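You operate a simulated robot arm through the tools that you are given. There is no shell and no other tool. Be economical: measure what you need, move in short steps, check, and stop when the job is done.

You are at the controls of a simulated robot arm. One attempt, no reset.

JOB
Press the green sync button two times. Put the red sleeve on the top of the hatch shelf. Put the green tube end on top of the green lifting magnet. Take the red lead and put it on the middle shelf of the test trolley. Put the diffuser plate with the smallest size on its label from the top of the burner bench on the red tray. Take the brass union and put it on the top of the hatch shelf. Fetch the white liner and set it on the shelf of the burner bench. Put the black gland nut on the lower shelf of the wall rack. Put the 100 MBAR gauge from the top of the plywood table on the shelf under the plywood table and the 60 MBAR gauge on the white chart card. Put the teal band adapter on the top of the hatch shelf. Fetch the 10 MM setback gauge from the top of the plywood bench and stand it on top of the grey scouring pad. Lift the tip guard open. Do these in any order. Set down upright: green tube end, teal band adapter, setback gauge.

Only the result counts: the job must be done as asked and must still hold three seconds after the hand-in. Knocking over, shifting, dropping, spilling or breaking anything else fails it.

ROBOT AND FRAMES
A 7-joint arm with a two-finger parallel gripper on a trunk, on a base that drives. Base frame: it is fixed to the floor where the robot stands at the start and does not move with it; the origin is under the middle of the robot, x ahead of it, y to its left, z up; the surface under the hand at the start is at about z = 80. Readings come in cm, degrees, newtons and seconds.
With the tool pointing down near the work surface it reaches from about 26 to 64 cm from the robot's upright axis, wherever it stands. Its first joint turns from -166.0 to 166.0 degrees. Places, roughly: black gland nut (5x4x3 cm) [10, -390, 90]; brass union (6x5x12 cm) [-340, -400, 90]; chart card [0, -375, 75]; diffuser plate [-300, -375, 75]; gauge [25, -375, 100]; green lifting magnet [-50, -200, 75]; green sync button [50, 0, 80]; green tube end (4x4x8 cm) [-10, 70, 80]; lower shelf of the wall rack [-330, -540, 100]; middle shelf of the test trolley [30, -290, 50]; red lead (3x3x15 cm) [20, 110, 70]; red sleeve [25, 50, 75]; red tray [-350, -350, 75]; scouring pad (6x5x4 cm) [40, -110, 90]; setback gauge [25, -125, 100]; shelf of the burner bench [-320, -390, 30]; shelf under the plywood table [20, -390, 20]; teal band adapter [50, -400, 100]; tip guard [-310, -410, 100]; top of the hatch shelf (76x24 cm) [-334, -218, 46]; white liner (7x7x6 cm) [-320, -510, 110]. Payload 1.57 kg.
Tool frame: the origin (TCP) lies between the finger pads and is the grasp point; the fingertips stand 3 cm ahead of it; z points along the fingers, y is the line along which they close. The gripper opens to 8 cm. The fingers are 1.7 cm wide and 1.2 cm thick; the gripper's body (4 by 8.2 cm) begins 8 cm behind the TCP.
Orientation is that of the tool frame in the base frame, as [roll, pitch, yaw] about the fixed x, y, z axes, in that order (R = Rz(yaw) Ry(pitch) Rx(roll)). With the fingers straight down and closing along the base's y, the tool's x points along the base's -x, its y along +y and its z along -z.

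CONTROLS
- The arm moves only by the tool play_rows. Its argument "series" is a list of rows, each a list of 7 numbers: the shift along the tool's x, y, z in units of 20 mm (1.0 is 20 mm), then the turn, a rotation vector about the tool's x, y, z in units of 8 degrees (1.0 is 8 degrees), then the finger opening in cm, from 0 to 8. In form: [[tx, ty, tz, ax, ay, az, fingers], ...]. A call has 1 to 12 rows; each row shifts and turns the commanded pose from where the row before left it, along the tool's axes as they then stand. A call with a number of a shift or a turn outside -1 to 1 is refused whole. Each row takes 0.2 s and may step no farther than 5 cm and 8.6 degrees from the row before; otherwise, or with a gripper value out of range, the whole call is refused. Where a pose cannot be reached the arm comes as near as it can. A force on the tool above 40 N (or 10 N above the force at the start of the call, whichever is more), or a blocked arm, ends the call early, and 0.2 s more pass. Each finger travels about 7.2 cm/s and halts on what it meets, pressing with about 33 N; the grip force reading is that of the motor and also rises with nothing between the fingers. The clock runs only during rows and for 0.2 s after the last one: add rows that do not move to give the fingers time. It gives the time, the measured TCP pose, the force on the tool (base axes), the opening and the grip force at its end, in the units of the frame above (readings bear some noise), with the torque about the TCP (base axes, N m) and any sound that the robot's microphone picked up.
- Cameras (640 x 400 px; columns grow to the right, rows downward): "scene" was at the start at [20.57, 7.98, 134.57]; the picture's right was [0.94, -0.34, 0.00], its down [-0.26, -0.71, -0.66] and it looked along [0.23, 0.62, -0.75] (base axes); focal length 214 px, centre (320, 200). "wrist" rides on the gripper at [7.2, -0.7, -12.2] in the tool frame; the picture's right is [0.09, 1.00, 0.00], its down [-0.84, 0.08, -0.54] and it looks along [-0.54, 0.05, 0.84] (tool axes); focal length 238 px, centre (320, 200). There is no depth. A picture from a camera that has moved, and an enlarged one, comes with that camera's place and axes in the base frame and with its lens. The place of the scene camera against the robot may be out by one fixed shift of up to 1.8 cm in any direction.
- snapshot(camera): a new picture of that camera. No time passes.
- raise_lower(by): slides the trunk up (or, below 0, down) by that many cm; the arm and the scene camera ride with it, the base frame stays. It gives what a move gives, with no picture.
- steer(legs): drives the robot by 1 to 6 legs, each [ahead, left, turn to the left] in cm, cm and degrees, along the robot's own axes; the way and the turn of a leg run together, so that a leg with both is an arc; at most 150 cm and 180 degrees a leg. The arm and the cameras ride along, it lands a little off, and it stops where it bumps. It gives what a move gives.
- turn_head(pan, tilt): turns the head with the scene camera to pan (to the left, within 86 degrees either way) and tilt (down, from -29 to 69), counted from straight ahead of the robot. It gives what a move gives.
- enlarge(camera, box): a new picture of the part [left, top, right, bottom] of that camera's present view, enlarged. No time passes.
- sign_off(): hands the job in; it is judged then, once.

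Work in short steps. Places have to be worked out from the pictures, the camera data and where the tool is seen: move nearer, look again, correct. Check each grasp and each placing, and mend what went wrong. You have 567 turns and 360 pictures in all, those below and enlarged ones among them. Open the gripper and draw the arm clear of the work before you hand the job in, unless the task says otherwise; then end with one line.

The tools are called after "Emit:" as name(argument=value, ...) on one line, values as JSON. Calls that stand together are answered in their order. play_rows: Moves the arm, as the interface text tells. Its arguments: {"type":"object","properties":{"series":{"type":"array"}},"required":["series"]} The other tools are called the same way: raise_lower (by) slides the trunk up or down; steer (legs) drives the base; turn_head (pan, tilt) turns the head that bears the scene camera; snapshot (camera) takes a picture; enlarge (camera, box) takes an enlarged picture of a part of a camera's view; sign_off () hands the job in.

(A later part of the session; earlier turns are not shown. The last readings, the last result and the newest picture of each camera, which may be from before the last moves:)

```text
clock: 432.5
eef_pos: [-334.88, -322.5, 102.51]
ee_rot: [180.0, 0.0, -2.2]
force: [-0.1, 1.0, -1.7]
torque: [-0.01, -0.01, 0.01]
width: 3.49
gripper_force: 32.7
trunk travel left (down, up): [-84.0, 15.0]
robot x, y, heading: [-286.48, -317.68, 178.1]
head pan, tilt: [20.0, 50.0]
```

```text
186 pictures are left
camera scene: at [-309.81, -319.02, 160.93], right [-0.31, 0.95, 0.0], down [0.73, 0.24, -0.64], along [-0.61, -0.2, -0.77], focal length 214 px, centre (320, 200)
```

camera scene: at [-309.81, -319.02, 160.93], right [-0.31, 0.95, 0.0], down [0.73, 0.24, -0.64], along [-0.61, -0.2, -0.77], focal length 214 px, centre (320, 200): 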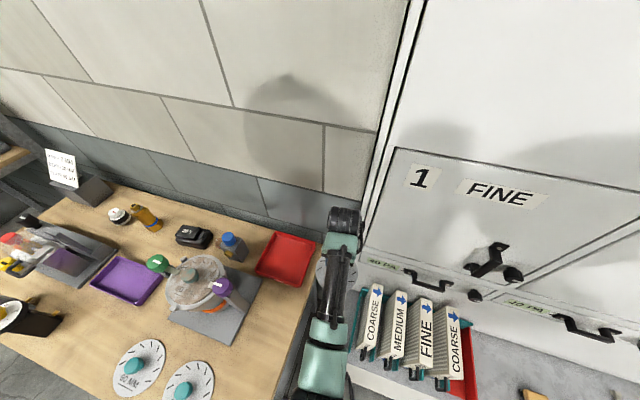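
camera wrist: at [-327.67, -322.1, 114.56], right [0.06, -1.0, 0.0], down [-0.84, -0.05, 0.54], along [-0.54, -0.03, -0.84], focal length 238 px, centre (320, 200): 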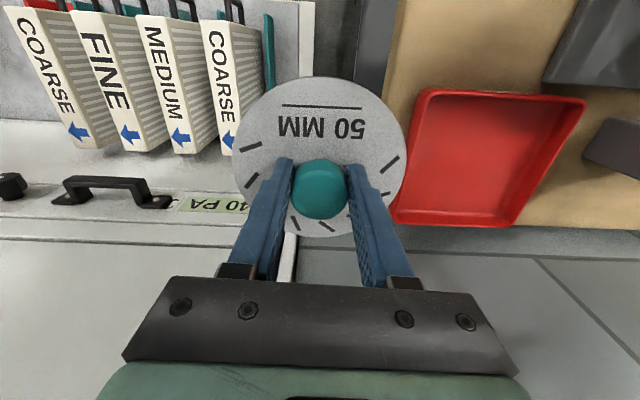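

Blocked by the plinth, fine. I shift height from arm to trunk, then swing over the tray centre [-337.5, -340.5].

Emit:
play_rows(series=[[0, 0, -1, 0, 0, 0, 0], [0, 0, -1, 0, 0, 0, 0], [0, 0, -1, 0, 0, 0, 0], [0, 0, -1, 0, 0, 0, 0]])

Emit:
raise_lower(by=-9)

Emit:
play_rows(series=[[-0.16, 0.9, 0, 0, 0, 0, 0], [-0.16, 0.9, 0, 0, 0, 0, 0], [-0.16, 0.9, 0, 0, 0, 0, 0], [-0.16, 0.9, 0, 0, 0, 0, 0], [-0.16, 0.9, 0, 0, 0, 0, 0], [-0.16, 0.9, 0, 0, 0, 0, 0], [-0.16, 0.9, 0, 0, 0, 0, 0], [-0.16, 0.9, 0, 0, 0, 0, 0], [-0.16, 0.9, 0, 0, 0, 0, 0], [-0.1, 0.9, 0, 0, 0, 0, 0]])

Emit:
snapshot(camera="wrist")

Emit:
snapshot(camera="scene")

```text
clock: 433.5
eef_pos: [-334.83, -322.37, 110.43]
ee_rot: [179.5, -0.1, -2.3]
force: [0.5, -1.1, -2.6]
torque: [-0.04, 0.03, 0.02]
width: 3.51
gripper_force: 32.8
out of reach, approached as far as the arm can: row 3
trunk travel left (down, up): [-84.0, 15.0]
robot x, y, heading: [-286.17, -318.06, 178.1]
head pan, tilt: [20.0, 50.0]
```

```text
clock: 434.7
eef_pos: [-334.79, -322.48, 101.51]
ee_rot: [179.8, 0.0, -2.1]
force: [-0.9, -0.3, -2.5]
torque: [-0.02, -0.01, 0.01]
width: 3.54
gripper_force: 32.9
trunk travel left (down, up): [-75.0, 24.0]
robot x, y, heading: [-286.29, -318.0, 178.4]
head pan, tilt: [20.0, 50.0]
```

```text
clock: 436.9
eef_pos: [-338.53, -340.46, 101.51]
ee_rot: [179.9, 0.0, -2.1]
force: [0.2, -0.2, -2.6]
torque: [0.02, 0.0, -0.01]
width: 3.47
gripper_force: 33.3
trunk travel left (down, up): [-75.0, 24.0]
robot x, y, heading: [-286.29, -317.69, 178.4]
head pan, tilt: [20.0, 50.0]
```

```text
185 pictures are left
camera wrist: at [-331.43, -339.94, 113.57], right [0.05, -1.0, 0.0], down [-0.84, -0.04, 0.54], along [-0.54, -0.03, -0.84], focal length 238 px, centre (320, 200)
```

wrist: 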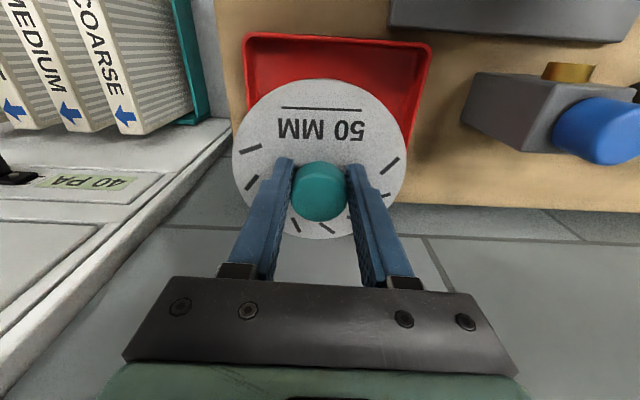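

```text
184 pictures are left
camera scene: at [-309.8, -319.03, 151.93], right [-0.31, 0.95, 0.0], down [0.73, 0.24, -0.64], along [-0.61, -0.2, -0.77], focal length 214 px, centre (320, 200)
```

scene: 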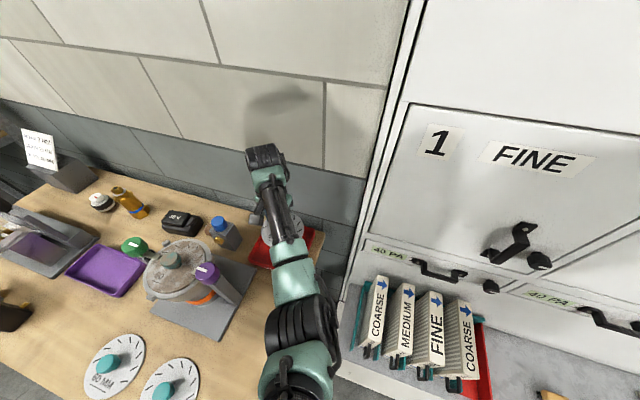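

Tray centre refined to [-338.3, -341.6]. I shift 1.1 cm and lower with the trunk 7 cm.

Emit:
play_rows(series=[[0.1, 0.55, 0, 0, 0, 0, 0]])

Emit:
raise_lower(by=-7)

Emit:
snapshot(camera="wrist")

```text
clock: 437.3
eef_pos: [-338.42, -341.62, 101.58]
ee_rot: [179.9, -0.1, -2.2]
force: [0.7, 0.6, -2.8]
torque: [0.0, 0.0, 0.02]
width: 3.48
gripper_force: 32.6
trunk travel left (down, up): [-75.0, 24.0]
robot x, y, heading: [-286.25, -317.92, 178.1]
head pan, tilt: [20.0, 50.0]
```

```text
clock: 438.4
eef_pos: [-338.33, -341.5, 94.64]
ee_rot: [179.9, 0.0, -2.2]
force: [0.3, -0.3, -2.0]
torque: [-0.01, -0.03, 0.01]
width: 3.48
gripper_force: 32.6
trunk travel left (down, up): [-68.0, 31.0]
robot x, y, heading: [-286.28, -317.88, 178.3]
head pan, tilt: [20.0, 50.0]
```

```text
183 pictures are left
camera wrist: at [-331.24, -340.99, 106.61], right [0.06, -1.0, 0.0], down [-0.84, -0.05, 0.54], along [-0.54, -0.03, -0.84], focal length 238 px, centre (320, 200)
```

wrist: 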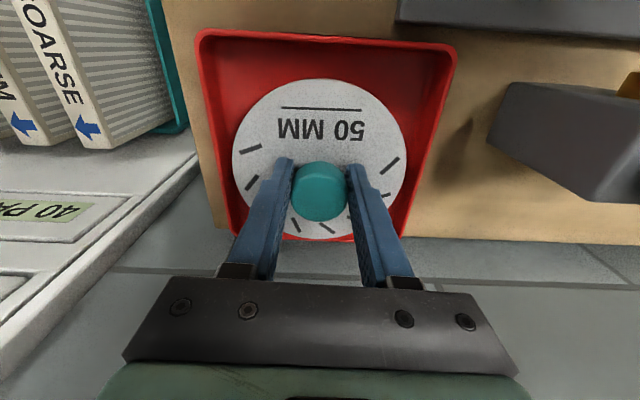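

Well centred. I lower the last centimetres finely.

Emit:
play_rows(series=[[0, 0, 0.5, 0, 0, 0, 0], [0, 0, 0.3, 0, 0, 0, 0], [0, 0, 0.2, 0, 0, 0, 0], [0, 0, 0.15, 0, 0, 0, 0]])

Emit:
play_rows(series=[[0, 0, 0.15, 0, 0, 0, 0], [0, 0, 0.15, 0, 0, 0, 0], [0, 0, 0.15, 0, 0, 0, 0]])

Emit:
play_rows(series=[[0, 0, 0.15, 0, 0, 0, 0], [0, 0, 0.15, 0, 0, 0, 0], [0, 0, 0.15, 0, 0, 0, 0]])

```text
clock: 439.4
eef_pos: [-338.53, -341.52, 92.18]
ee_rot: [179.8, 0.1, -2.0]
force: [-0.4, 0.8, -2.5]
torque: [-0.02, -0.05, -0.01]
width: 3.49
gripper_force: 33.1
trunk travel left (down, up): [-68.0, 31.0]
robot x, y, heading: [-286.43, -317.93, 178.3]
head pan, tilt: [20.0, 50.0]
```

```text
clock: 440.2
eef_pos: [-338.42, -341.49, 91.32]
ee_rot: [179.9, 0.0, -2.1]
force: [-0.1, -0.2, -2.0]
torque: [-0.01, 0.03, 0.01]
width: 3.48
gripper_force: 33.1
trunk travel left (down, up): [-68.0, 31.0]
robot x, y, heading: [-285.82, -317.07, 178.1]
head pan, tilt: [20.0, 50.0]
```

```text
clock: 441.0
eef_pos: [-338.44, -341.54, 90.41]
ee_rot: [179.9, 0.0, -2.1]
force: [0.4, 0.0, -2.4]
torque: [0.0, -0.02, 0.06]
width: 3.47
gripper_force: 33.2
trunk travel left (down, up): [-68.0, 31.0]
robot x, y, heading: [-286.14, -317.81, 178.3]
head pan, tilt: [20.0, 50.0]
```

Emit:
play_rows(series=[[0, 0, 0.1, 0, 0, 0, 0], [0, 0, 0.1, 0, 0, 0, 0]])

Emit:
play_rows(series=[[0, 0, 0.1, 0, 0, 0, 0], [0, 0, 0.1, 0, 0, 0, 0]])

```text
clock: 441.6
eef_pos: [-338.32, -341.54, 90.35]
ee_rot: [179.6, 0.3, -2.1]
force: [2.8, 0.5, 11.3]
torque: [0.06, -0.84, -0.05]
width: 3.49
gripper_force: 32.7
trunk travel left (down, up): [-68.0, 31.0]
robot x, y, heading: [-286.4, -317.77, 178.0]
head pan, tilt: [20.0, 50.0]
```

```text
clock: 442.2
eef_pos: [-338.46, -341.56, 90.08]
ee_rot: [179.5, 0.5, -2.1]
force: [2.7, -0.7, 30.5]
torque: [0.01, 0.11, -0.07]
width: 3.49
gripper_force: 32.7
trunk travel left (down, up): [-68.0, 31.0]
robot x, y, heading: [-286.61, -317.79, 178.1]
head pan, tilt: [20.0, 50.0]
```

Contact on the tray floor. I release and lift with the trunk.

Emit:
play_rows(series=[[0, 0, -0.1, 0, 0, 0, 0], [0, 0, 0, 0, 0, 0, 4], [0, 0, 0, 0, 0, 0, 5], [0, 0, 0, 0, 0, 0, 6], [0, 0, 0, 0, 0, 0, 6]])

Emit:
raise_lower(by=10)

Emit:
snapshot(camera="wrist")

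```text
clock: 443.4
eef_pos: [-338.3, -341.58, 90.05]
ee_rot: [179.7, 0.2, -2.1]
force: [-0.6, -6.7, 18.5]
torque: [0.39, -0.08, 0.09]
width: 5.39
gripper_force: 0.0
trunk travel left (down, up): [-68.0, 31.0]
robot x, y, heading: [-286.23, -317.85, 177.9]
head pan, tilt: [20.0, 50.0]
```

```text
clock: 444.7
eef_pos: [-338.33, -341.37, 99.83]
ee_rot: [179.9, 0.0, -2.1]
force: [0.3, -0.9, -0.7]
torque: [0.0, -0.03, -0.02]
width: 5.99
gripper_force: 0.1
trunk travel left (down, up): [-78.0, 21.0]
robot x, y, heading: [-286.37, -317.94, 178.3]
head pan, tilt: [20.0, 50.0]
```

```text
182 pictures are left
camera wrist: at [-331.24, -340.97, 111.88], right [0.06, -1.0, 0.0], down [-0.84, -0.05, 0.54], along [-0.54, -0.03, -0.84], focal length 238 px, centre (320, 200)
```

wrist: 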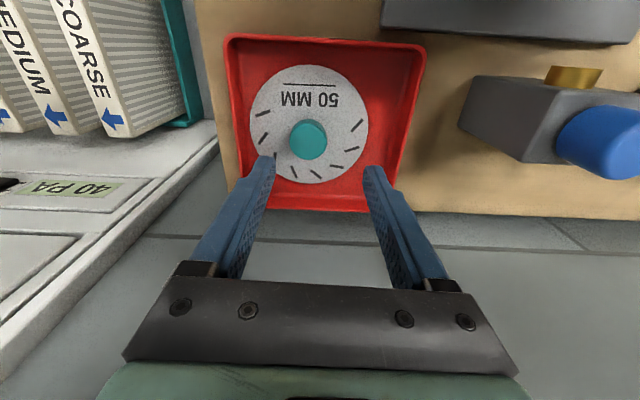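

The 50 MM plate is in the red tray. I swing the hand back out north, then back the robot off.

Emit:
play_rows(series=[[0.16, -0.9, -0.3, 0, 0, 0, 6], [0.16, -0.9, -0.3, 0, 0, 0, 6], [0.16, -0.9, -0.3, 0, 0, 0, 6], [0.16, -0.9, 0, 0, 0, 0, 6], [0.16, -0.9, 0, 0, 0, 0, 6], [0.16, -0.9, 0, 0, 0, 0, 6], [0.16, -0.9, 0, 0, 0, 0, 6], [0.16, -0.9, 0, 0, 0, 0, 6], [0.16, -0.9, 0, 0, 0, 0, 6], [0.16, -0.9, 0, 0, 0, 0, 6]])

Emit:
steer(legs=[[-50, 0, 0], [0, 80, 0]])

Emit:
turn_head(pan=15, tilt=40)

Emit:
snapshot(camera="scene")

```text
clock: 446.9
eef_pos: [-334.49, -323.38, 101.67]
ee_rot: [179.8, 0.0, -2.2]
force: [-0.4, 0.3, 0.2]
torque: [0.04, 0.02, -0.01]
width: 6.0
gripper_force: 0.0
trunk travel left (down, up): [-78.0, 21.0]
robot x, y, heading: [-286.39, -317.79, 178.5]
head pan, tilt: [20.0, 50.0]
```

```text
clock: 453.8
eef_pos: [-286.78, -405.38, 101.65]
ee_rot: [179.9, 0.0, -1.9]
force: [0.3, 0.5, -0.5]
torque: [-0.01, 0.02, -0.04]
width: 5.98
gripper_force: 0.1
trunk travel left (down, up): [-78.0, 21.0]
robot x, y, heading: [-238.56, -399.97, 178.2]
head pan, tilt: [20.0, 50.0]
```

```text
clock: 454.5
eef_pos: [-286.8, -405.45, 101.71]
ee_rot: [179.9, -0.1, -1.9]
force: [-0.2, -0.1, -0.2]
torque: [0.0, 0.01, 0.01]
width: 5.99
gripper_force: 0.0
trunk travel left (down, up): [-78.0, 21.0]
robot x, y, heading: [-238.82, -399.44, 178.4]
head pan, tilt: [15.0, 40.0]
```

```text
181 pictures are left
camera scene: at [-263.09, -400.27, 156.35], right [-0.23, 0.97, 0.0], down [0.63, 0.15, -0.77], along [-0.74, -0.18, -0.64], focal length 214 px, centre (320, 200)
```

scene: 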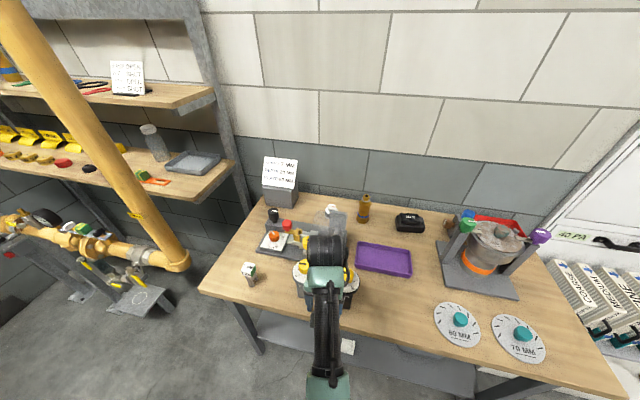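

The hand is right over the two valve posts; I check with the wrist camera.

Emit:
snapshot(camera="wrist")

```text
180 pictures are left
camera wrist: at [-279.7, -404.89, 113.68], right [0.06, -1.0, 0.0], down [-0.84, -0.05, 0.54], along [-0.54, -0.03, -0.84], focal length 238 px, centre (320, 200)
```

wrist: 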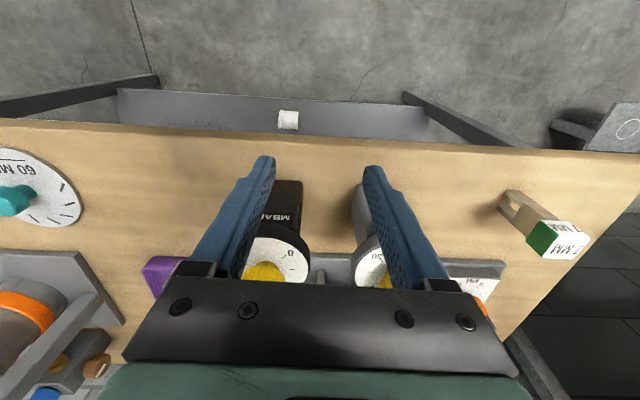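

Undisturbed. I raise 12 cm and shift right to get a clear look at the tip guard device and the union.

Emit:
raise_lower(by=14)

Emit:
steer(legs=[[0, -25, 0]])

Emit:
turn_head(pan=25, tilt=45)

Emit:
snapshot(camera="scene")

Emit:
enlarge(camera="scene", box=[180, 170, 340, 270])

```text
clock: 456.2
eef_pos: [-286.84, -405.38, 115.71]
ee_rot: [179.9, 0.1, -1.9]
force: [0.4, 0.7, -0.6]
torque: [0.02, 0.0, 0.03]
width: 5.97
gripper_force: 0.1
trunk travel left (down, up): [-92.0, 7.0]
robot x, y, heading: [-239.02, -399.29, 178.4]
head pan, tilt: [15.0, 40.0]
```

```text
clock: 458.0
eef_pos: [-286.22, -380.8, 115.63]
ee_rot: [180.0, 0.0, -1.8]
force: [-0.4, 0.0, 0.5]
torque: [0.02, 0.0, 0.0]
width: 6.0
gripper_force: 0.0
trunk travel left (down, up): [-92.0, 7.0]
robot x, y, heading: [-237.79, -374.82, 178.6]
head pan, tilt: [15.0, 40.0]
```

```text
clock: 458.7
eef_pos: [-286.21, -380.63, 115.63]
ee_rot: [179.8, 0.0, -1.8]
force: [0.1, -0.1, -0.1]
torque: [-0.04, 0.01, 0.0]
width: 6.0
gripper_force: 0.0
trunk travel left (down, up): [-92.0, 7.0]
robot x, y, heading: [-238.17, -374.72, 178.6]
head pan, tilt: [25.0, 45.0]
```

```text
179 pictures are left
camera scene: at [-261.6, -376.72, 169.64], right [-0.4, 0.92, 0.0], down [0.65, 0.28, -0.71], along [-0.65, -0.28, -0.71], focal length 214 px, centre (320, 200)
```

scene: 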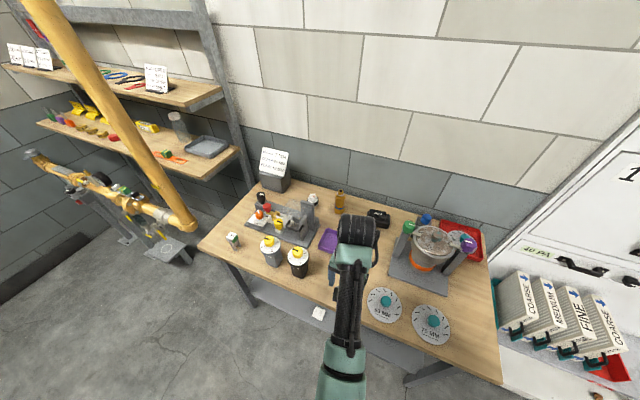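

```text
4.00 times, centred on (260, 220) of scene
camera zoom: at [-261.6, -376.72, 169.64], right [-0.4, 0.92, 0.0], down [0.65, 0.28, -0.71], along [-0.65, -0.28, -0.71], focal length 858 px, centre (560, 120)
```

zoom: 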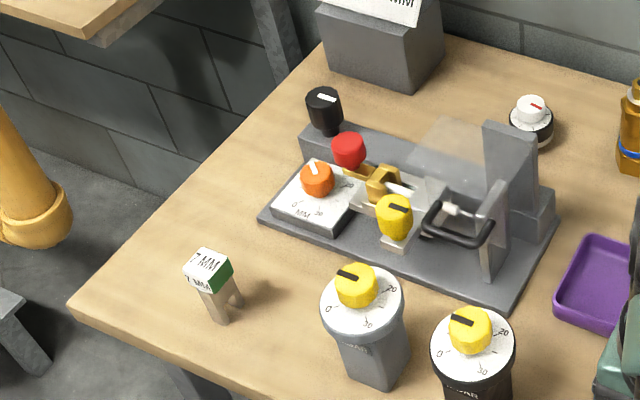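

The clear guard with a black handle is in the middle of the jig. I zoom in for its hinge.

Emit:
enlarge(camera="scene", box=[270, 195, 318, 225])

Emit:
steer(legs=[[0, 15, 0]])

Emit:
snapshot(camera="wrist")

```text
13.33 times, centred on (294, 210) of scene
camera zoom: at [-261.6, -376.72, 169.64], right [-0.4, 0.92, 0.0], down [0.65, 0.28, -0.71], along [-0.65, -0.28, -0.71], focal length 2860 px, centre (667, 67)
```

zoom: 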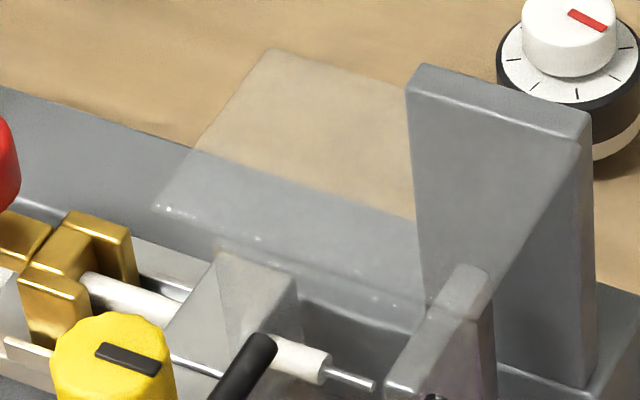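

```text
clock: 460.1
eef_pos: [-286.46, -395.67, 115.71]
ee_rot: [179.8, -0.1, -1.9]
force: [-0.5, 0.2, 0.6]
torque: [-0.02, -0.01, -0.02]
width: 5.98
gripper_force: 0.1
trunk travel left (down, up): [-92.0, 7.0]
robot x, y, heading: [-238.42, -389.4, 178.3]
head pan, tilt: [25.0, 45.0]
```

```text
176 pictures are left
camera wrist: at [-279.41, -395.06, 127.69], right [0.06, -1.0, 0.0], down [-0.84, -0.05, 0.54], along [-0.54, -0.04, -0.84], focal length 238 px, centre (320, 200)
```

wrist: 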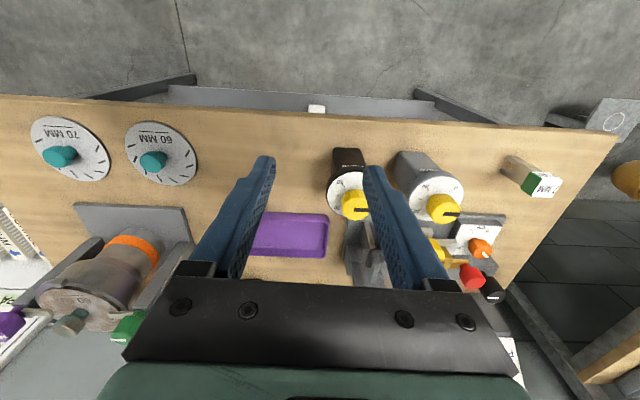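

I need a lower, frontal view of the guard. I back off 45 cm and lower the trunk 40.

Emit:
steer(legs=[[-35, 5, 0]])

Emit:
raise_lower(by=-40)

Emit:
turn_head(pan=8, tilt=20)

Emit:
enlarge(camera="scene", box=[240, 120, 400, 220])

```text
clock: 462.4
eef_pos: [-251.77, -401.53, 115.65]
ee_rot: [179.9, 0.0, -2.0]
force: [0.1, -1.4, -0.6]
torque: [0.0, 0.0, 0.0]
width: 6.02
gripper_force: 0.1
trunk travel left (down, up): [-92.0, 7.0]
robot x, y, heading: [-203.35, -395.53, 178.1]
head pan, tilt: [25.0, 45.0]
```

```text
clock: 466.2
eef_pos: [-251.79, -401.56, 75.71]
ee_rot: [180.0, 0.1, -2.0]
force: [-0.4, -0.1, -0.6]
torque: [-0.02, 0.02, 0.04]
width: 6.02
gripper_force: 0.1
trunk travel left (down, up): [-52.0, 47.0]
robot x, y, heading: [-203.33, -395.82, 178.4]
head pan, tilt: [25.0, 45.0]
```

```text
clock: 467.1
eef_pos: [-251.64, -401.59, 75.6]
ee_rot: [179.8, 0.0, -1.8]
force: [0.6, 0.3, -0.3]
torque: [0.01, 0.0, -0.02]
width: 6.01
gripper_force: 0.0
trunk travel left (down, up): [-52.0, 47.0]
robot x, y, heading: [-203.2, -395.75, 178.3]
head pan, tilt: [8.0, 20.0]
```

```text
4.00 times, centred on (320, 170) of scene
camera zoom: at [-228.93, -395.51, 133.49], right [-0.11, 0.99, 0.0], down [0.34, 0.04, -0.94], along [-0.93, -0.1, -0.34], focal length 858 px, centre (320, 320)
```

zoom: 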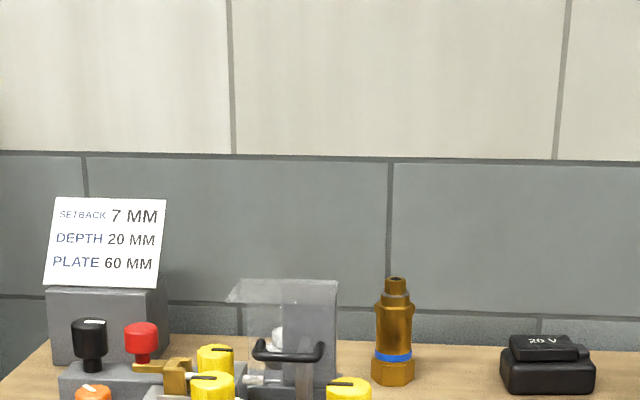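

Emit:
enlarge(camera="scene", box=[260, 175, 340, 225])

```text
8.00 times, centred on (300, 200) of scene
camera zoom: at [-228.93, -395.51, 133.49], right [-0.11, 0.99, 0.0], down [0.34, 0.04, -0.94], along [-0.93, -0.1, -0.34], focal length 1716 px, centre (480, 200)
```

zoom: 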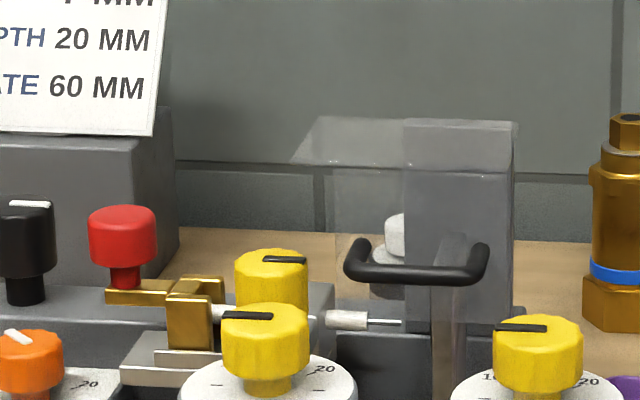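

Bar handle sits at about [-305.3, -406.5, 101], hinge at the back-top edge near [-314, 106]; the valve knobs stand in front at z≈102. I will come from above with the fingers closing along x. First raise, and turn the hand 90°.

Emit:
raise_lower(by=32)

Emit:
play_rows(series=[[0.3, 0, -0.8, 0, 0, 1, 6], [0, 0.3, -0.8, 0, 0, 1, 6], [0, 0, -0.8, 0, 0, 1, 6], [0, 0, -0.8, 0, 0, 1, 6], [0, 0, -0.8, 0, 0, 1, 6], [0, 0, -0.8, 0, 0, 1, 6], [0, 0, -0.8, 0, 0, 1, 4], [0, 0, -0.8, 0, 0, 1, 4], [0, 0, 0, 0, 0, 1, 4], [0, 0, 0, 0, 0, 1, 4], [0, 0, 0, 0, 0, 1, 4], [0, 0, 0, 0, 0, 0.25, 4]])

Emit:
steer(legs=[[50, 4, 0]])

Emit:
snapshot(camera="wrist")

```text
clock: 470.3
eef_pos: [-251.76, -401.45, 107.63]
ee_rot: [179.9, 0.0, -1.9]
force: [1.1, 0.9, -1.4]
torque: [-0.01, -0.01, 0.04]
width: 5.98
gripper_force: 0.1
trunk travel left (down, up): [-84.0, 15.0]
robot x, y, heading: [-203.64, -395.67, 178.1]
head pan, tilt: [8.0, 20.0]
```

```text
clock: 472.9
eef_pos: [-251.23, -402.29, 120.5]
ee_rot: [-179.9, -0.1, -92.0]
force: [0.6, -0.3, 0.3]
torque: [0.01, -0.01, -0.03]
width: 4.01
gripper_force: 0.0
trunk travel left (down, up): [-84.0, 15.0]
robot x, y, heading: [-203.86, -396.03, 178.3]
head pan, tilt: [8.0, 20.0]
```

```text
clock: 475.8
eef_pos: [-301.39, -404.87, 120.39]
ee_rot: [-179.9, -0.1, -91.7]
force: [-0.1, -1.1, 0.0]
torque: [-0.02, 0.01, -0.03]
width: 4.01
gripper_force: 0.1
trunk travel left (down, up): [-84.0, 15.0]
robot x, y, heading: [-253.63, -398.27, 178.3]
head pan, tilt: [8.0, 20.0]
```

```text
173 pictures are left
camera wrist: at [-301.04, -411.9, 132.54], right [-1.0, -0.06, 0.0], down [-0.05, 0.84, 0.54], along [-0.03, 0.54, -0.84], focal length 238 px, centre (320, 200)
```

wrist: 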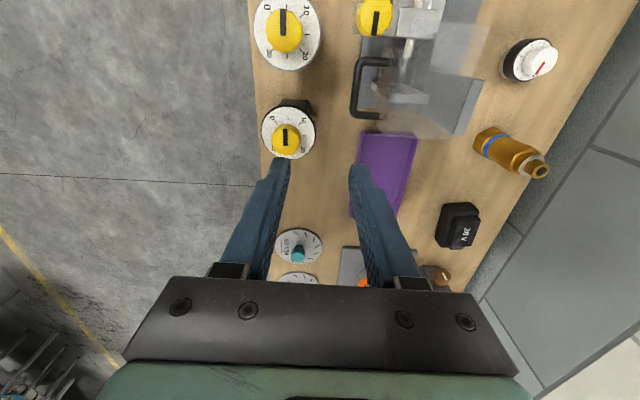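

Clear view: the bar is at [-305.7, -407.6, ~101], 3.7 cm in front of the clear sheet. I centre above it and descend to z 108 for a check.

Emit:
play_rows(series=[[0.45, 0.7, 0, 0, 0, 0, 4], [0.45, 0.7, 0, 0, 0, 0, 4], [0.45, 0.7, 0, 0, 0, 0, 4], [0, 0, 1, 0, 0, 0, 4], [0, 0, 1, 0, 0, 0, 4], [0, 0, 1, 0, 0, 0, 4], [0, 0, 1, 0, 0, 0, 4], [0, 0, 1, 0, 0, 0, 4], [0, 0, 1, 0, 0, 0, 4]])

Emit:
snapshot(camera="wrist")

```text
clock: 477.8
eef_pos: [-305.72, -407.44, 108.41]
ee_rot: [-180.0, -0.1, -91.8]
force: [0.1, -0.3, -0.7]
torque: [0.02, -0.03, 0.01]
width: 4.01
gripper_force: 0.2
trunk travel left (down, up): [-84.0, 15.0]
robot x, y, heading: [-253.96, -398.38, 178.5]
head pan, tilt: [8.0, 20.0]
```

```text
172 pictures are left
camera wrist: at [-305.35, -414.55, 120.44], right [-1.0, -0.06, 0.0], down [-0.05, 0.84, 0.54], along [-0.03, 0.54, -0.84], focal length 238 px, centre (320, 200)
```

wrist: 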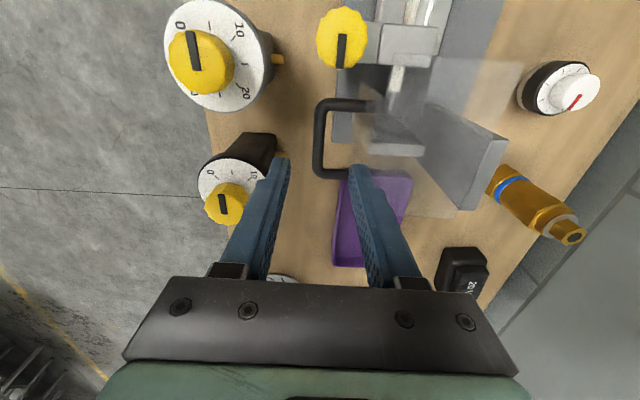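

Bar z≈101.5, aligned. I descend to z 103.3 and close on the bar.

Emit:
play_rows(series=[[0.2, 0, 0.9, 0, 0, 0, 4], [0, 0, 0.9, 0, 0, 0, 4], [0, 0, 0.7, 0, 0, 0, 4], [0, 0, 0, 0, 0, 0, 3], [0, 0, 0, 0, 0, 0, 1], [0, 0, 0, 0, 0, 0, 0], [0, 0, 0, 0, 0, 0, 0]])

Emit:
snapshot(camera="wrist")

```text
clock: 479.4
eef_pos: [-305.59, -407.69, 103.31]
ee_rot: [-179.7, -0.1, -91.8]
force: [1.7, 2.2, -1.0]
torque: [0.15, -0.09, 0.48]
width: 0.97
gripper_force: 27.7
trunk travel left (down, up): [-84.0, 15.0]
robot x, y, heading: [-253.88, -398.21, 178.7]
head pan, tilt: [8.0, 20.0]
```

```text
171 pictures are left
camera wrist: at [-305.19, -414.91, 115.41], right [-1.0, -0.06, -0.01], down [-0.06, 0.84, 0.54], along [-0.03, 0.54, -0.84], focal length 238 px, centre (320, 200)
```

wrist: 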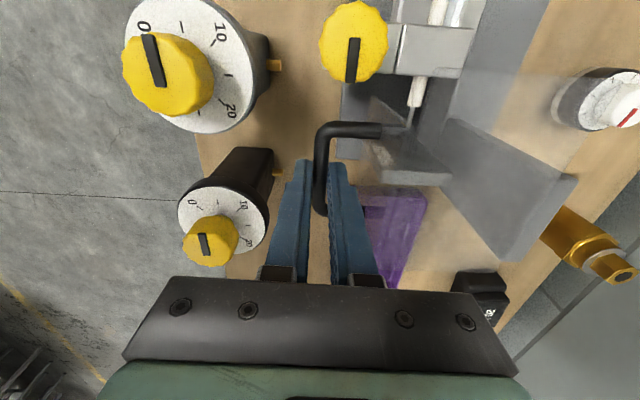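

Gripped. I start the lift along the expected arc (up and slightly outward) and check the forces.

Emit:
play_rows(series=[[0, -0.15, -0.4, 0, 0, 0, 0], [0, -0.12, -0.4, 0, 0, 0, 0]])

Emit:
snapshot(camera="wrist")

```text
clock: 480.0
eef_pos: [-304.96, -407.84, 105.07]
ee_rot: [-179.9, -0.1, -91.9]
force: [6.4, 5.2, -1.8]
torque: [-0.01, -0.17, 0.46]
width: 0.98
gripper_force: 27.3
trunk travel left (down, up): [-84.0, 15.0]
robot x, y, heading: [-253.89, -398.53, 178.4]
head pan, tilt: [8.0, 20.0]
```

```text
170 pictures are left
camera wrist: at [-304.71, -414.9, 117.19], right [-1.0, -0.06, 0.0], down [-0.05, 0.84, 0.54], along [-0.03, 0.54, -0.84], focal length 238 px, centre (320, 200)
```

wrist: 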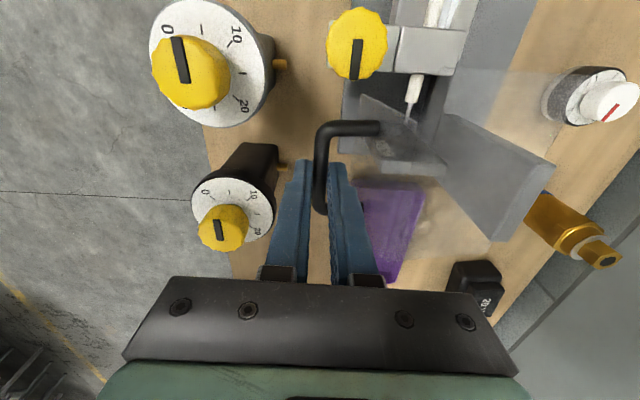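

Low force and it moves. I continue in small arcs.

Emit:
play_rows(series=[[0, -0.15, -0.4, 0, 0, 0, 0], [0, -0.12, -0.4, 0, 0, 0, 0], [0, -0.08, -0.4, 0, 0, 0, 0]])

Emit:
snapshot(camera="wrist")

```text
clock: 480.8
eef_pos: [-304.84, -407.82, 107.54]
ee_rot: [179.6, -0.3, -91.9]
force: [-12.7, 1.8, 0.2]
torque: [0.01, 0.3, 0.49]
width: 0.99
gripper_force: 28.0
trunk travel left (down, up): [-84.0, 15.0]
robot x, y, heading: [-253.66, -398.01, 178.2]
head pan, tilt: [8.0, 20.0]
```

```text
169 pictures are left
camera wrist: at [-304.39, -414.87, 119.61], right [-1.0, -0.06, 0.01], down [-0.05, 0.84, 0.54], along [-0.04, 0.54, -0.84], focal length 238 px, centre (320, 200)
```

wrist: 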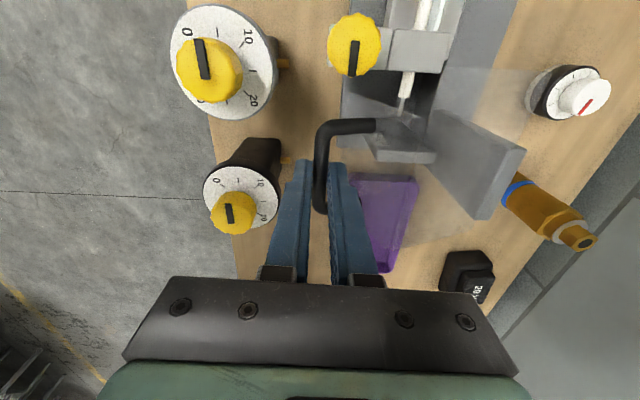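

The arc fits a hinge at about [-316.8, z 105.5] with radius 12. I follow it to 30°.

Emit:
play_rows(series=[[0, 0.21, -0.55, 0, 0, 0, 0], [0, 0.1, -0.55, 0, 0, 0, 0], [0, 0.12, -0.55, 0, 0, 0, 0], [0, 0.18, -0.5, 0, 0, 0, 0], [0, 0.2, -0.5, 0, 0, 0, 0], [0, 0.22, -0.45, 0, 0, 0, 0]])

Emit:
snapshot(camera="wrist")

```text
clock: 482.2
eef_pos: [-306.63, -407.91, 113.67]
ee_rot: [180.0, -0.2, -91.7]
force: [-2.3, 0.3, -1.3]
torque: [-0.12, 0.03, 0.49]
width: 0.99
gripper_force: 27.5
trunk travel left (down, up): [-84.0, 15.0]
robot x, y, heading: [-254.05, -398.41, 178.2]
head pan, tilt: [8.0, 20.0]
```

```text
168 pictures are left
camera wrist: at [-306.19, -414.9, 125.75], right [-1.0, -0.06, 0.0], down [-0.05, 0.84, 0.54], along [-0.03, 0.54, -0.84], focal length 238 px, centre (320, 200)
```

wrist: 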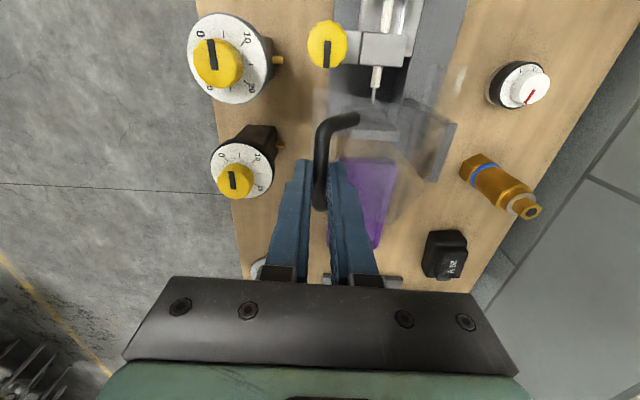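

Forces stay low; I continue to about 75°.

Emit:
play_rows(series=[[0, 0.43, -0.58, 0, 0, 0, 0], [0, 0.43, -0.58, 0, 0, 0, 0], [0, 0.6, -0.48, 0, 0, 0, 0], [0, 0.65, -0.48, 0, 0, 0, 0]])

Emit:
play_rows(series=[[0, 0.73, -0.32, 0, 0, 0, 0], [0, 0.73, -0.28, 0, 0, 0, 0]])

Emit:
snapshot(camera="wrist")

```text
clock: 483.2
eef_pos: [-310.8, -407.8, 117.94]
ee_rot: [179.9, -0.3, -91.9]
force: [1.8, -5.5, 1.9]
torque: [-0.43, -0.1, 0.47]
width: 0.97
gripper_force: 27.6
trunk travel left (down, up): [-84.0, 15.0]
robot x, y, heading: [-253.78, -398.02, 178.5]
head pan, tilt: [8.0, 20.0]
```

```text
clock: 483.8
eef_pos: [-313.65, -407.9, 119.2]
ee_rot: [179.8, -0.2, -91.8]
force: [1.7, -10.2, 5.2]
torque: [-0.29, -0.1, 0.48]
width: 0.95
gripper_force: 27.9
trunk travel left (down, up): [-84.0, 15.0]
robot x, y, heading: [-254.02, -397.63, 178.4]
head pan, tilt: [8.0, 20.0]
```

```text
167 pictures are left
camera wrist: at [-313.2, -414.88, 131.3], right [-1.0, -0.06, 0.0], down [-0.05, 0.84, 0.54], along [-0.04, 0.54, -0.84], focal length 238 px, centre (320, 200)
```

wrist: 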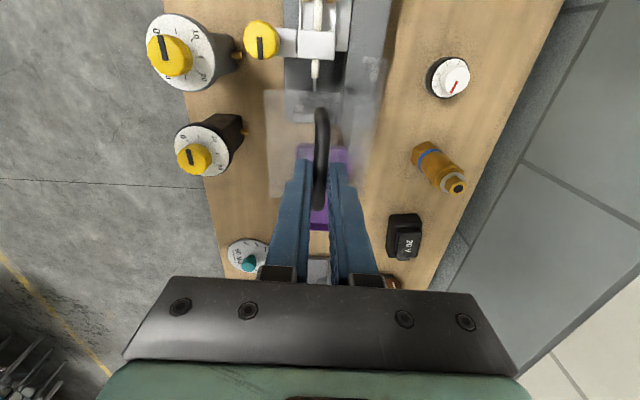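

The guard is turned about 95° now. I go a bit further to find its stop.

Emit:
play_rows(series=[[0, 0.75, -0.12, 0, 0, 0, 0]])

Emit:
play_rows(series=[[0, 0.75, -0.05, 0, 0, 0, 0]])

Emit:
snapshot(camera="wrist")

```text
clock: 484.2
eef_pos: [-315.11, -407.8, 119.55]
ee_rot: [179.8, -0.2, -91.6]
force: [1.9, -13.3, 10.2]
torque: [-0.28, -0.08, 0.46]
width: 0.94
gripper_force: 27.4
trunk travel left (down, up): [-84.0, 15.0]
robot x, y, heading: [-253.85, -398.07, 178.8]
head pan, tilt: [8.0, 20.0]
```

```text
clock: 484.6
eef_pos: [-316.4, -407.75, 119.7]
ee_rot: [179.9, -0.2, -91.7]
force: [6.1, -13.2, 8.7]
torque: [-0.16, -0.17, 0.46]
width: 0.96
gripper_force: 28.2
trunk travel left (down, up): [-84.0, 15.0]
robot x, y, heading: [-253.96, -398.03, 178.3]
head pan, tilt: [8.0, 20.0]
```

```text
166 pictures are left
camera wrist: at [-316.0, -414.81, 131.75], right [-1.0, -0.06, 0.0], down [-0.05, 0.84, 0.54], along [-0.04, 0.54, -0.84], focal length 238 px, centre (320, 200)
```

wrist: 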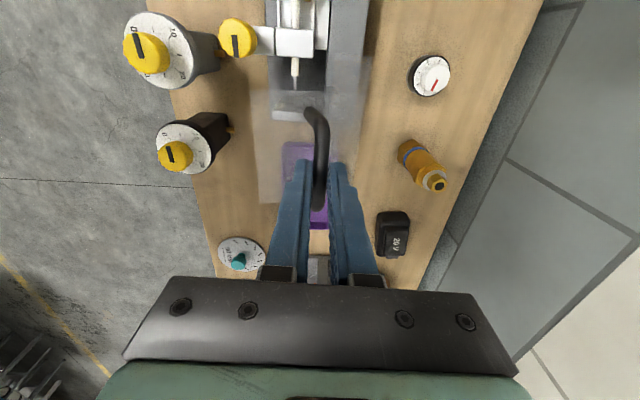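

Nearly 108°. I push it further back by driving 3 cm ahead, with the grip held.

Emit:
steer(legs=[[3, 0, 0]])

Emit:
snapshot(camera="wrist")

```text
clock: 485.4
eef_pos: [-316.52, -407.63, 119.5]
ee_rot: [-177.5, -0.4, -91.2]
force: [20.2, -1.6, 14.0]
torque: [0.52, -0.43, 0.43]
width: 0.94
gripper_force: 27.9
trunk travel left (down, up): [-84.0, 15.0]
robot x, y, heading: [-255.18, -397.91, 178.4]
head pan, tilt: [8.0, 20.0]
stopped in leg 1: the force on the tool passed its limit at 54 N (the readings are from after the stop); the commanded pose is now the measured one
```

```text
165 pictures are left
camera wrist: at [-316.66, -414.78, 131.57], right [-1.0, -0.07, -0.04], down [-0.08, 0.84, 0.53], along [0.0, 0.54, -0.84], focal length 238 px, centre (320, 200)
```

wrist: 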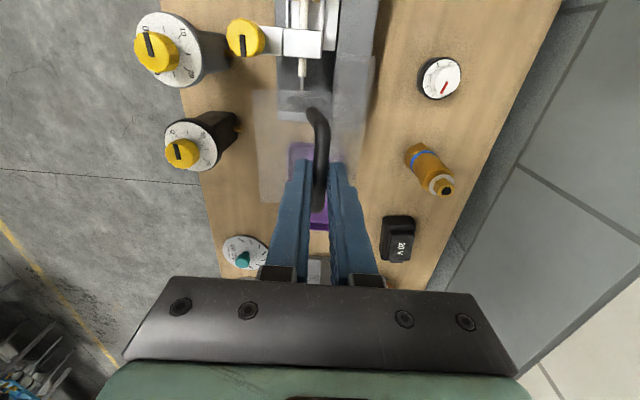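

That is the stop — fully open. I release gently and see if it stays.

Emit:
play_rows(series=[[0, -0.1, 0, 0, 0, 0, 0], [0, 0, 0, 0, 0, 0, 1.6], [0, 0, 0, 0, 0, 0, 2.6], [0, 0, 0, 0, 0, 0, 3.4], [0, 0, 0, 0, 0, 0, 3.4]])

Emit:
snapshot(camera="wrist")

```text
clock: 486.6
eef_pos: [-316.89, -407.75, 119.21]
ee_rot: [-177.8, -0.1, -91.6]
force: [0.2, -0.2, 0.0]
torque: [-0.01, -0.02, 0.03]
width: 3.38
gripper_force: 0.2
trunk travel left (down, up): [-84.0, 15.0]
robot x, y, heading: [-255.26, -398.07, 178.7]
head pan, tilt: [8.0, 20.0]
```

```text
164 pictures are left
camera wrist: at [-316.94, -414.7, 131.28], right [-1.0, -0.07, -0.04], down [-0.08, 0.84, 0.54], along [0.0, 0.54, -0.84], focal length 238 px, centre (320, 200)
```

wrist: 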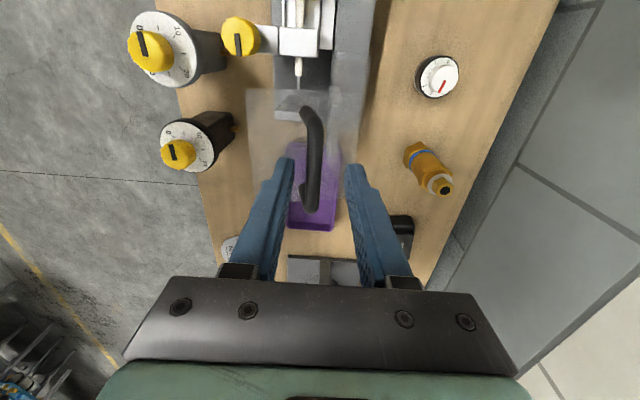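

It seems to stay. I lift the hand straight up 8 cm and look again.

Emit:
play_rows(series=[[0, 0, -0.8, 0, 0, 0, 3.4], [0, 0, -0.8, 0, 0, 0, 3.4], [0, 0, -0.8, 0, 0, 0, 3.4], [0, 0, -0.8, 0, 0, 0, 3.4], [0, 0, -0.5, 0, 0, 0, 3.4], [0, 0, 0, 0, 0, 0, 3.4], [0, 0, 0, 0, 0, 0, 3.4]])

Emit:
snapshot(camera="wrist")

```text
clock: 488.2
eef_pos: [-317.18, -407.57, 126.54]
ee_rot: [-177.7, -0.2, -91.5]
force: [1.0, -0.1, 0.4]
torque: [0.05, 0.01, -0.02]
width: 3.39
gripper_force: 0.2
trunk travel left (down, up): [-84.0, 15.0]
robot x, y, heading: [-255.26, -398.2, 178.7]
head pan, tilt: [8.0, 20.0]
```

```text
163 pictures are left
camera wrist: at [-317.25, -414.65, 138.66], right [-1.0, -0.07, -0.04], down [-0.08, 0.84, 0.54], along [0.0, 0.54, -0.84], focal length 238 px, centre (320, 200)
```

wrist: 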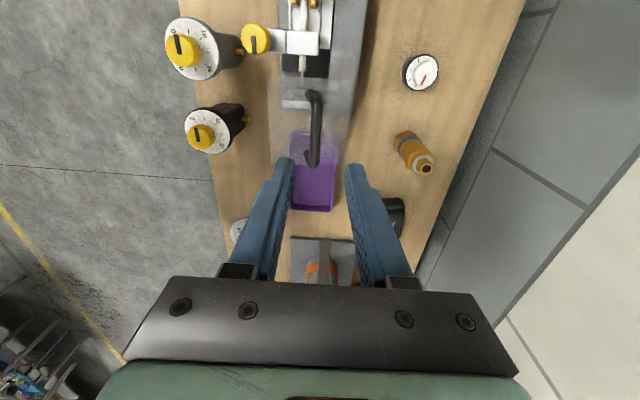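

The guard stays open. Now the brass union at about [-335, -398.3], z 86–98. I back off, turn the hand back to the normal yaw and level it.

Emit:
steer(legs=[[-18, -13, 0]])

Emit:
play_rows(series=[[0, 0, 0, -0.29, 0, -1, 6], [0, 0, 0, 0, 0, -1, 7], [0, 0, 0, 0, 0, -1, 8], [0, 0, 0, 0, 0, -1, 8], [0, 0, 0, 0, 0, -1, 8], [0, 0, 0, 0, 0, -1, 8], [0, 0, 0, 0, 0, -1, 8], [0, 0, 0, 0, 0, -1, 8], [0, 0, 0, 0, 0, -1, 8], [0, 0, 0, 0, 0, -1, 8], [0, 0, 0, 0, 0, -1, 8], [0, 0, 0, 0, 0, -0.25, 8]])

Emit:
snapshot(camera="wrist")

```text
clock: 489.9
eef_pos: [-299.02, -395.27, 126.5]
ee_rot: [-177.7, -0.1, -91.2]
force: [-0.5, 0.2, 0.4]
torque: [0.01, 0.0, -0.01]
width: 3.39
gripper_force: 0.1
trunk travel left (down, up): [-84.0, 15.0]
robot x, y, heading: [-237.47, -385.76, 178.6]
head pan, tilt: [8.0, 20.0]
```

```text
clock: 492.5
eef_pos: [-299.06, -395.16, 126.65]
ee_rot: [179.6, 0.0, -1.2]
force: [-0.1, 0.5, -0.2]
torque: [-0.02, 0.03, -0.02]
width: 8.0
gripper_force: 0.0
trunk travel left (down, up): [-84.0, 15.0]
robot x, y, heading: [-236.98, -385.6, 178.7]
head pan, tilt: [8.0, 20.0]
```

```text
162 pictures are left
camera wrist: at [-291.84, -394.55, 138.61], right [0.07, -1.0, 0.01], down [-0.84, -0.06, 0.54], along [-0.54, -0.04, -0.84], focal length 238 px, centre (320, 200)
```

wrist: 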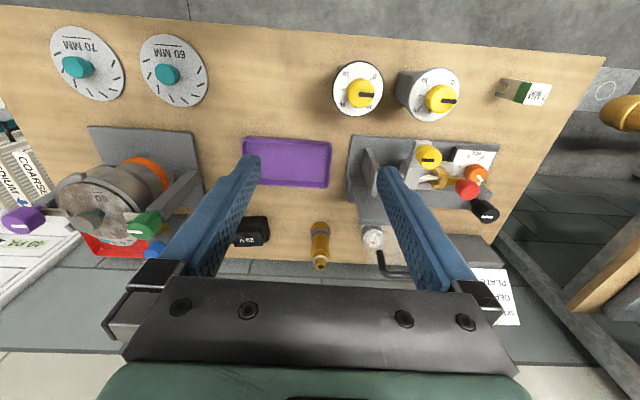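

Union at [-335.2, -397.7]. I lower the trunk 18 and drive in beside the open guard with clearance.

Emit:
raise_lower(by=-17)

Emit:
steer(legs=[[37, -2.5, 0]])

Emit:
snapshot(camera="wrist")

```text
clock: 494.4
eef_pos: [-298.97, -395.23, 109.65]
ee_rot: [179.6, 0.0, -1.2]
force: [0.8, -0.1, 0.1]
torque: [0.05, -0.01, 0.01]
width: 7.99
gripper_force: 0.0
trunk travel left (down, up): [-67.0, 32.0]
robot x, y, heading: [-236.84, -385.71, 178.6]
head pan, tilt: [8.0, 20.0]
```

```text
clock: 496.8
eef_pos: [-335.97, -391.9, 109.51]
ee_rot: [179.6, 0.1, -1.3]
force: [0.4, 0.4, 0.1]
torque: [-0.01, -0.02, 0.0]
width: 8.02
gripper_force: 0.0
trunk travel left (down, up): [-67.0, 32.0]
robot x, y, heading: [-273.78, -382.38, 178.5]
head pan, tilt: [8.0, 20.0]
```

```text
161 pictures are left
camera wrist: at [-328.81, -391.24, 121.61], right [0.07, -1.0, 0.01], down [-0.84, -0.05, 0.54], along [-0.54, -0.04, -0.84], focal length 238 px, centre (320, 200)
```

wrist: 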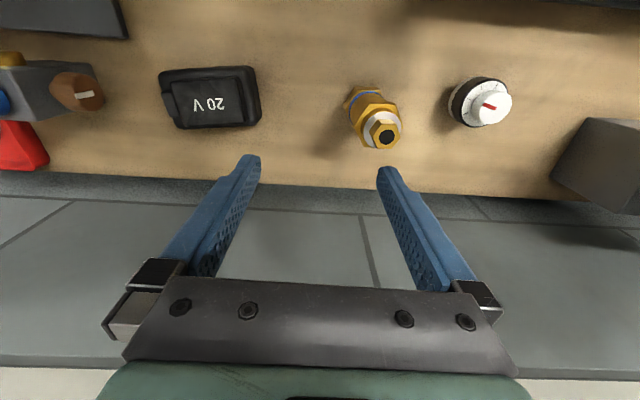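

Union axis at [-335, -398.4]. I drive 4 ahead and 4 left, then shift the hand over it.

Emit:
steer(legs=[[3.5, 3.5, 0]])

Emit:
play_rows(series=[[0.8, 0.5, 0, 0, 0, 0, 8], [0.8, 0.5, 0, 0, 0, 0, 8], [0.7, 0.5, 0, 0, 0, 0, 8]])

Emit:
snapshot(camera="wrist")

Emit:
turn_head(pan=20, tilt=45)

Emit:
snapshot(camera="scene")

```text
clock: 497.7
eef_pos: [-339.55, -395.42, 109.71]
ee_rot: [179.7, 0.0, -1.3]
force: [-0.5, 0.1, -0.3]
torque: [0.05, -0.04, -0.02]
width: 7.99
gripper_force: 0.1
trunk travel left (down, up): [-67.0, 32.0]
robot x, y, heading: [-277.14, -385.75, 178.5]
head pan, tilt: [8.0, 20.0]
```

```text
clock: 498.5
eef_pos: [-334.89, -398.37, 109.72]
ee_rot: [179.6, 0.0, -1.4]
force: [-0.2, 0.1, -0.4]
torque: [0.01, 0.0, 0.04]
width: 8.01
gripper_force: 0.0
trunk travel left (down, up): [-67.0, 32.0]
robot x, y, heading: [-277.47, -385.38, 178.8]
head pan, tilt: [8.0, 20.0]
```

```text
160 pictures are left
camera wrist: at [-327.77, -397.74, 121.67], right [0.07, -1.0, 0.01], down [-0.84, -0.05, 0.54], along [-0.54, -0.04, -0.84], focal length 238 px, centre (320, 200)
```

wrist: 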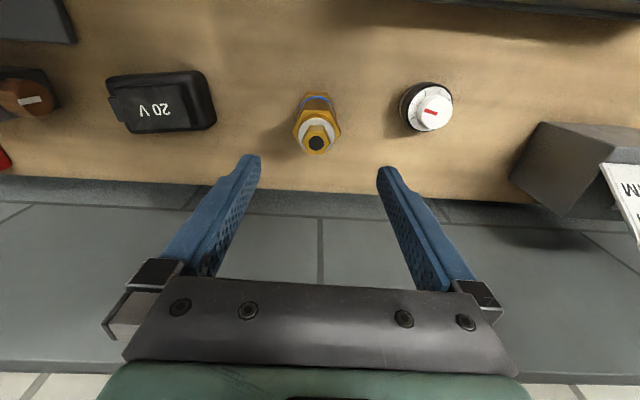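

```text
clock: 499.4
eef_pos: [-334.94, -398.32, 109.6]
ee_rot: [179.6, 0.0, -1.3]
force: [0.1, 0.8, 0.4]
torque: [-0.02, 0.0, 0.02]
width: 8.04
gripper_force: 0.0
trunk travel left (down, up): [-67.0, 32.0]
robot x, y, heading: [-277.84, -385.56, 178.1]
head pan, tilt: [20.0, 45.0]
```

```text
159 pictures are left
camera scene: at [-301.35, -387.23, 144.64], right [-0.32, 0.95, 0.0], down [0.67, 0.23, -0.71], along [-0.67, -0.23, -0.71], focal length 214 px, centre (320, 200)
```

scene: 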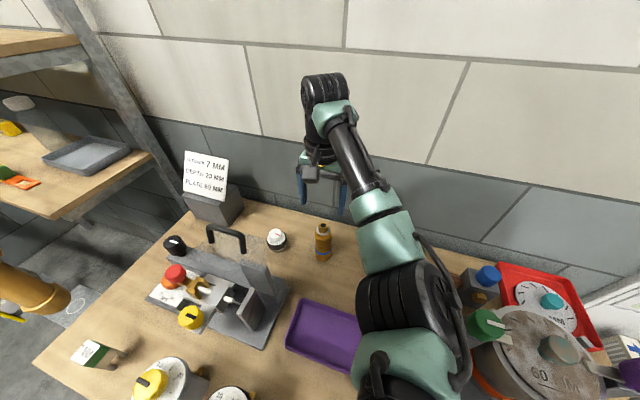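

Clear of the guard. I descend with the arm to z≈93 around the union.

Emit:
play_rows(series=[[0, 0, 1, 0, 0, 0, 8], [0, 0, 1, 0, 0, 0, 8], [0, 0, 1, 0, 0, 0, 8], [0, 0, 1, 0, 0, 0, 8], [0, 0, 1, 0, 0, 0, 8]])

Emit:
snapshot(camera="wrist")

```text
clock: 500.6
eef_pos: [-334.94, -398.47, 99.6]
ee_rot: [179.6, -0.1, -1.2]
force: [-1.0, 0.6, 0.3]
torque: [0.03, 0.01, -0.01]
width: 8.0
gripper_force: 0.1
trunk travel left (down, up): [-67.0, 32.0]
robot x, y, heading: [-277.41, -385.7, 178.6]
head pan, tilt: [20.0, 45.0]
```

```text
158 pictures are left
camera wrist: at [-327.81, -397.79, 111.61], right [0.07, -1.0, 0.01], down [-0.84, -0.06, 0.54], along [-0.54, -0.04, -0.84], focal length 238 px, centre (320, 200)
```

wrist: 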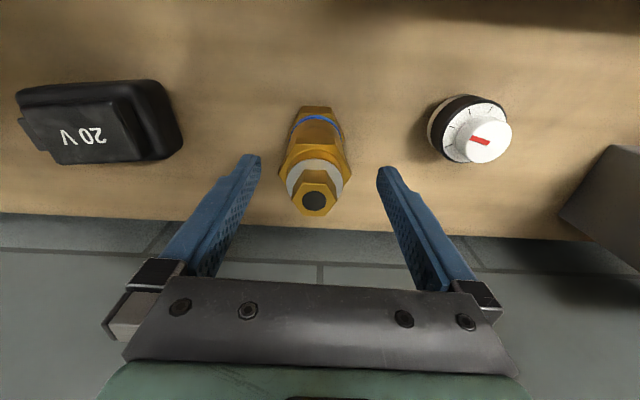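

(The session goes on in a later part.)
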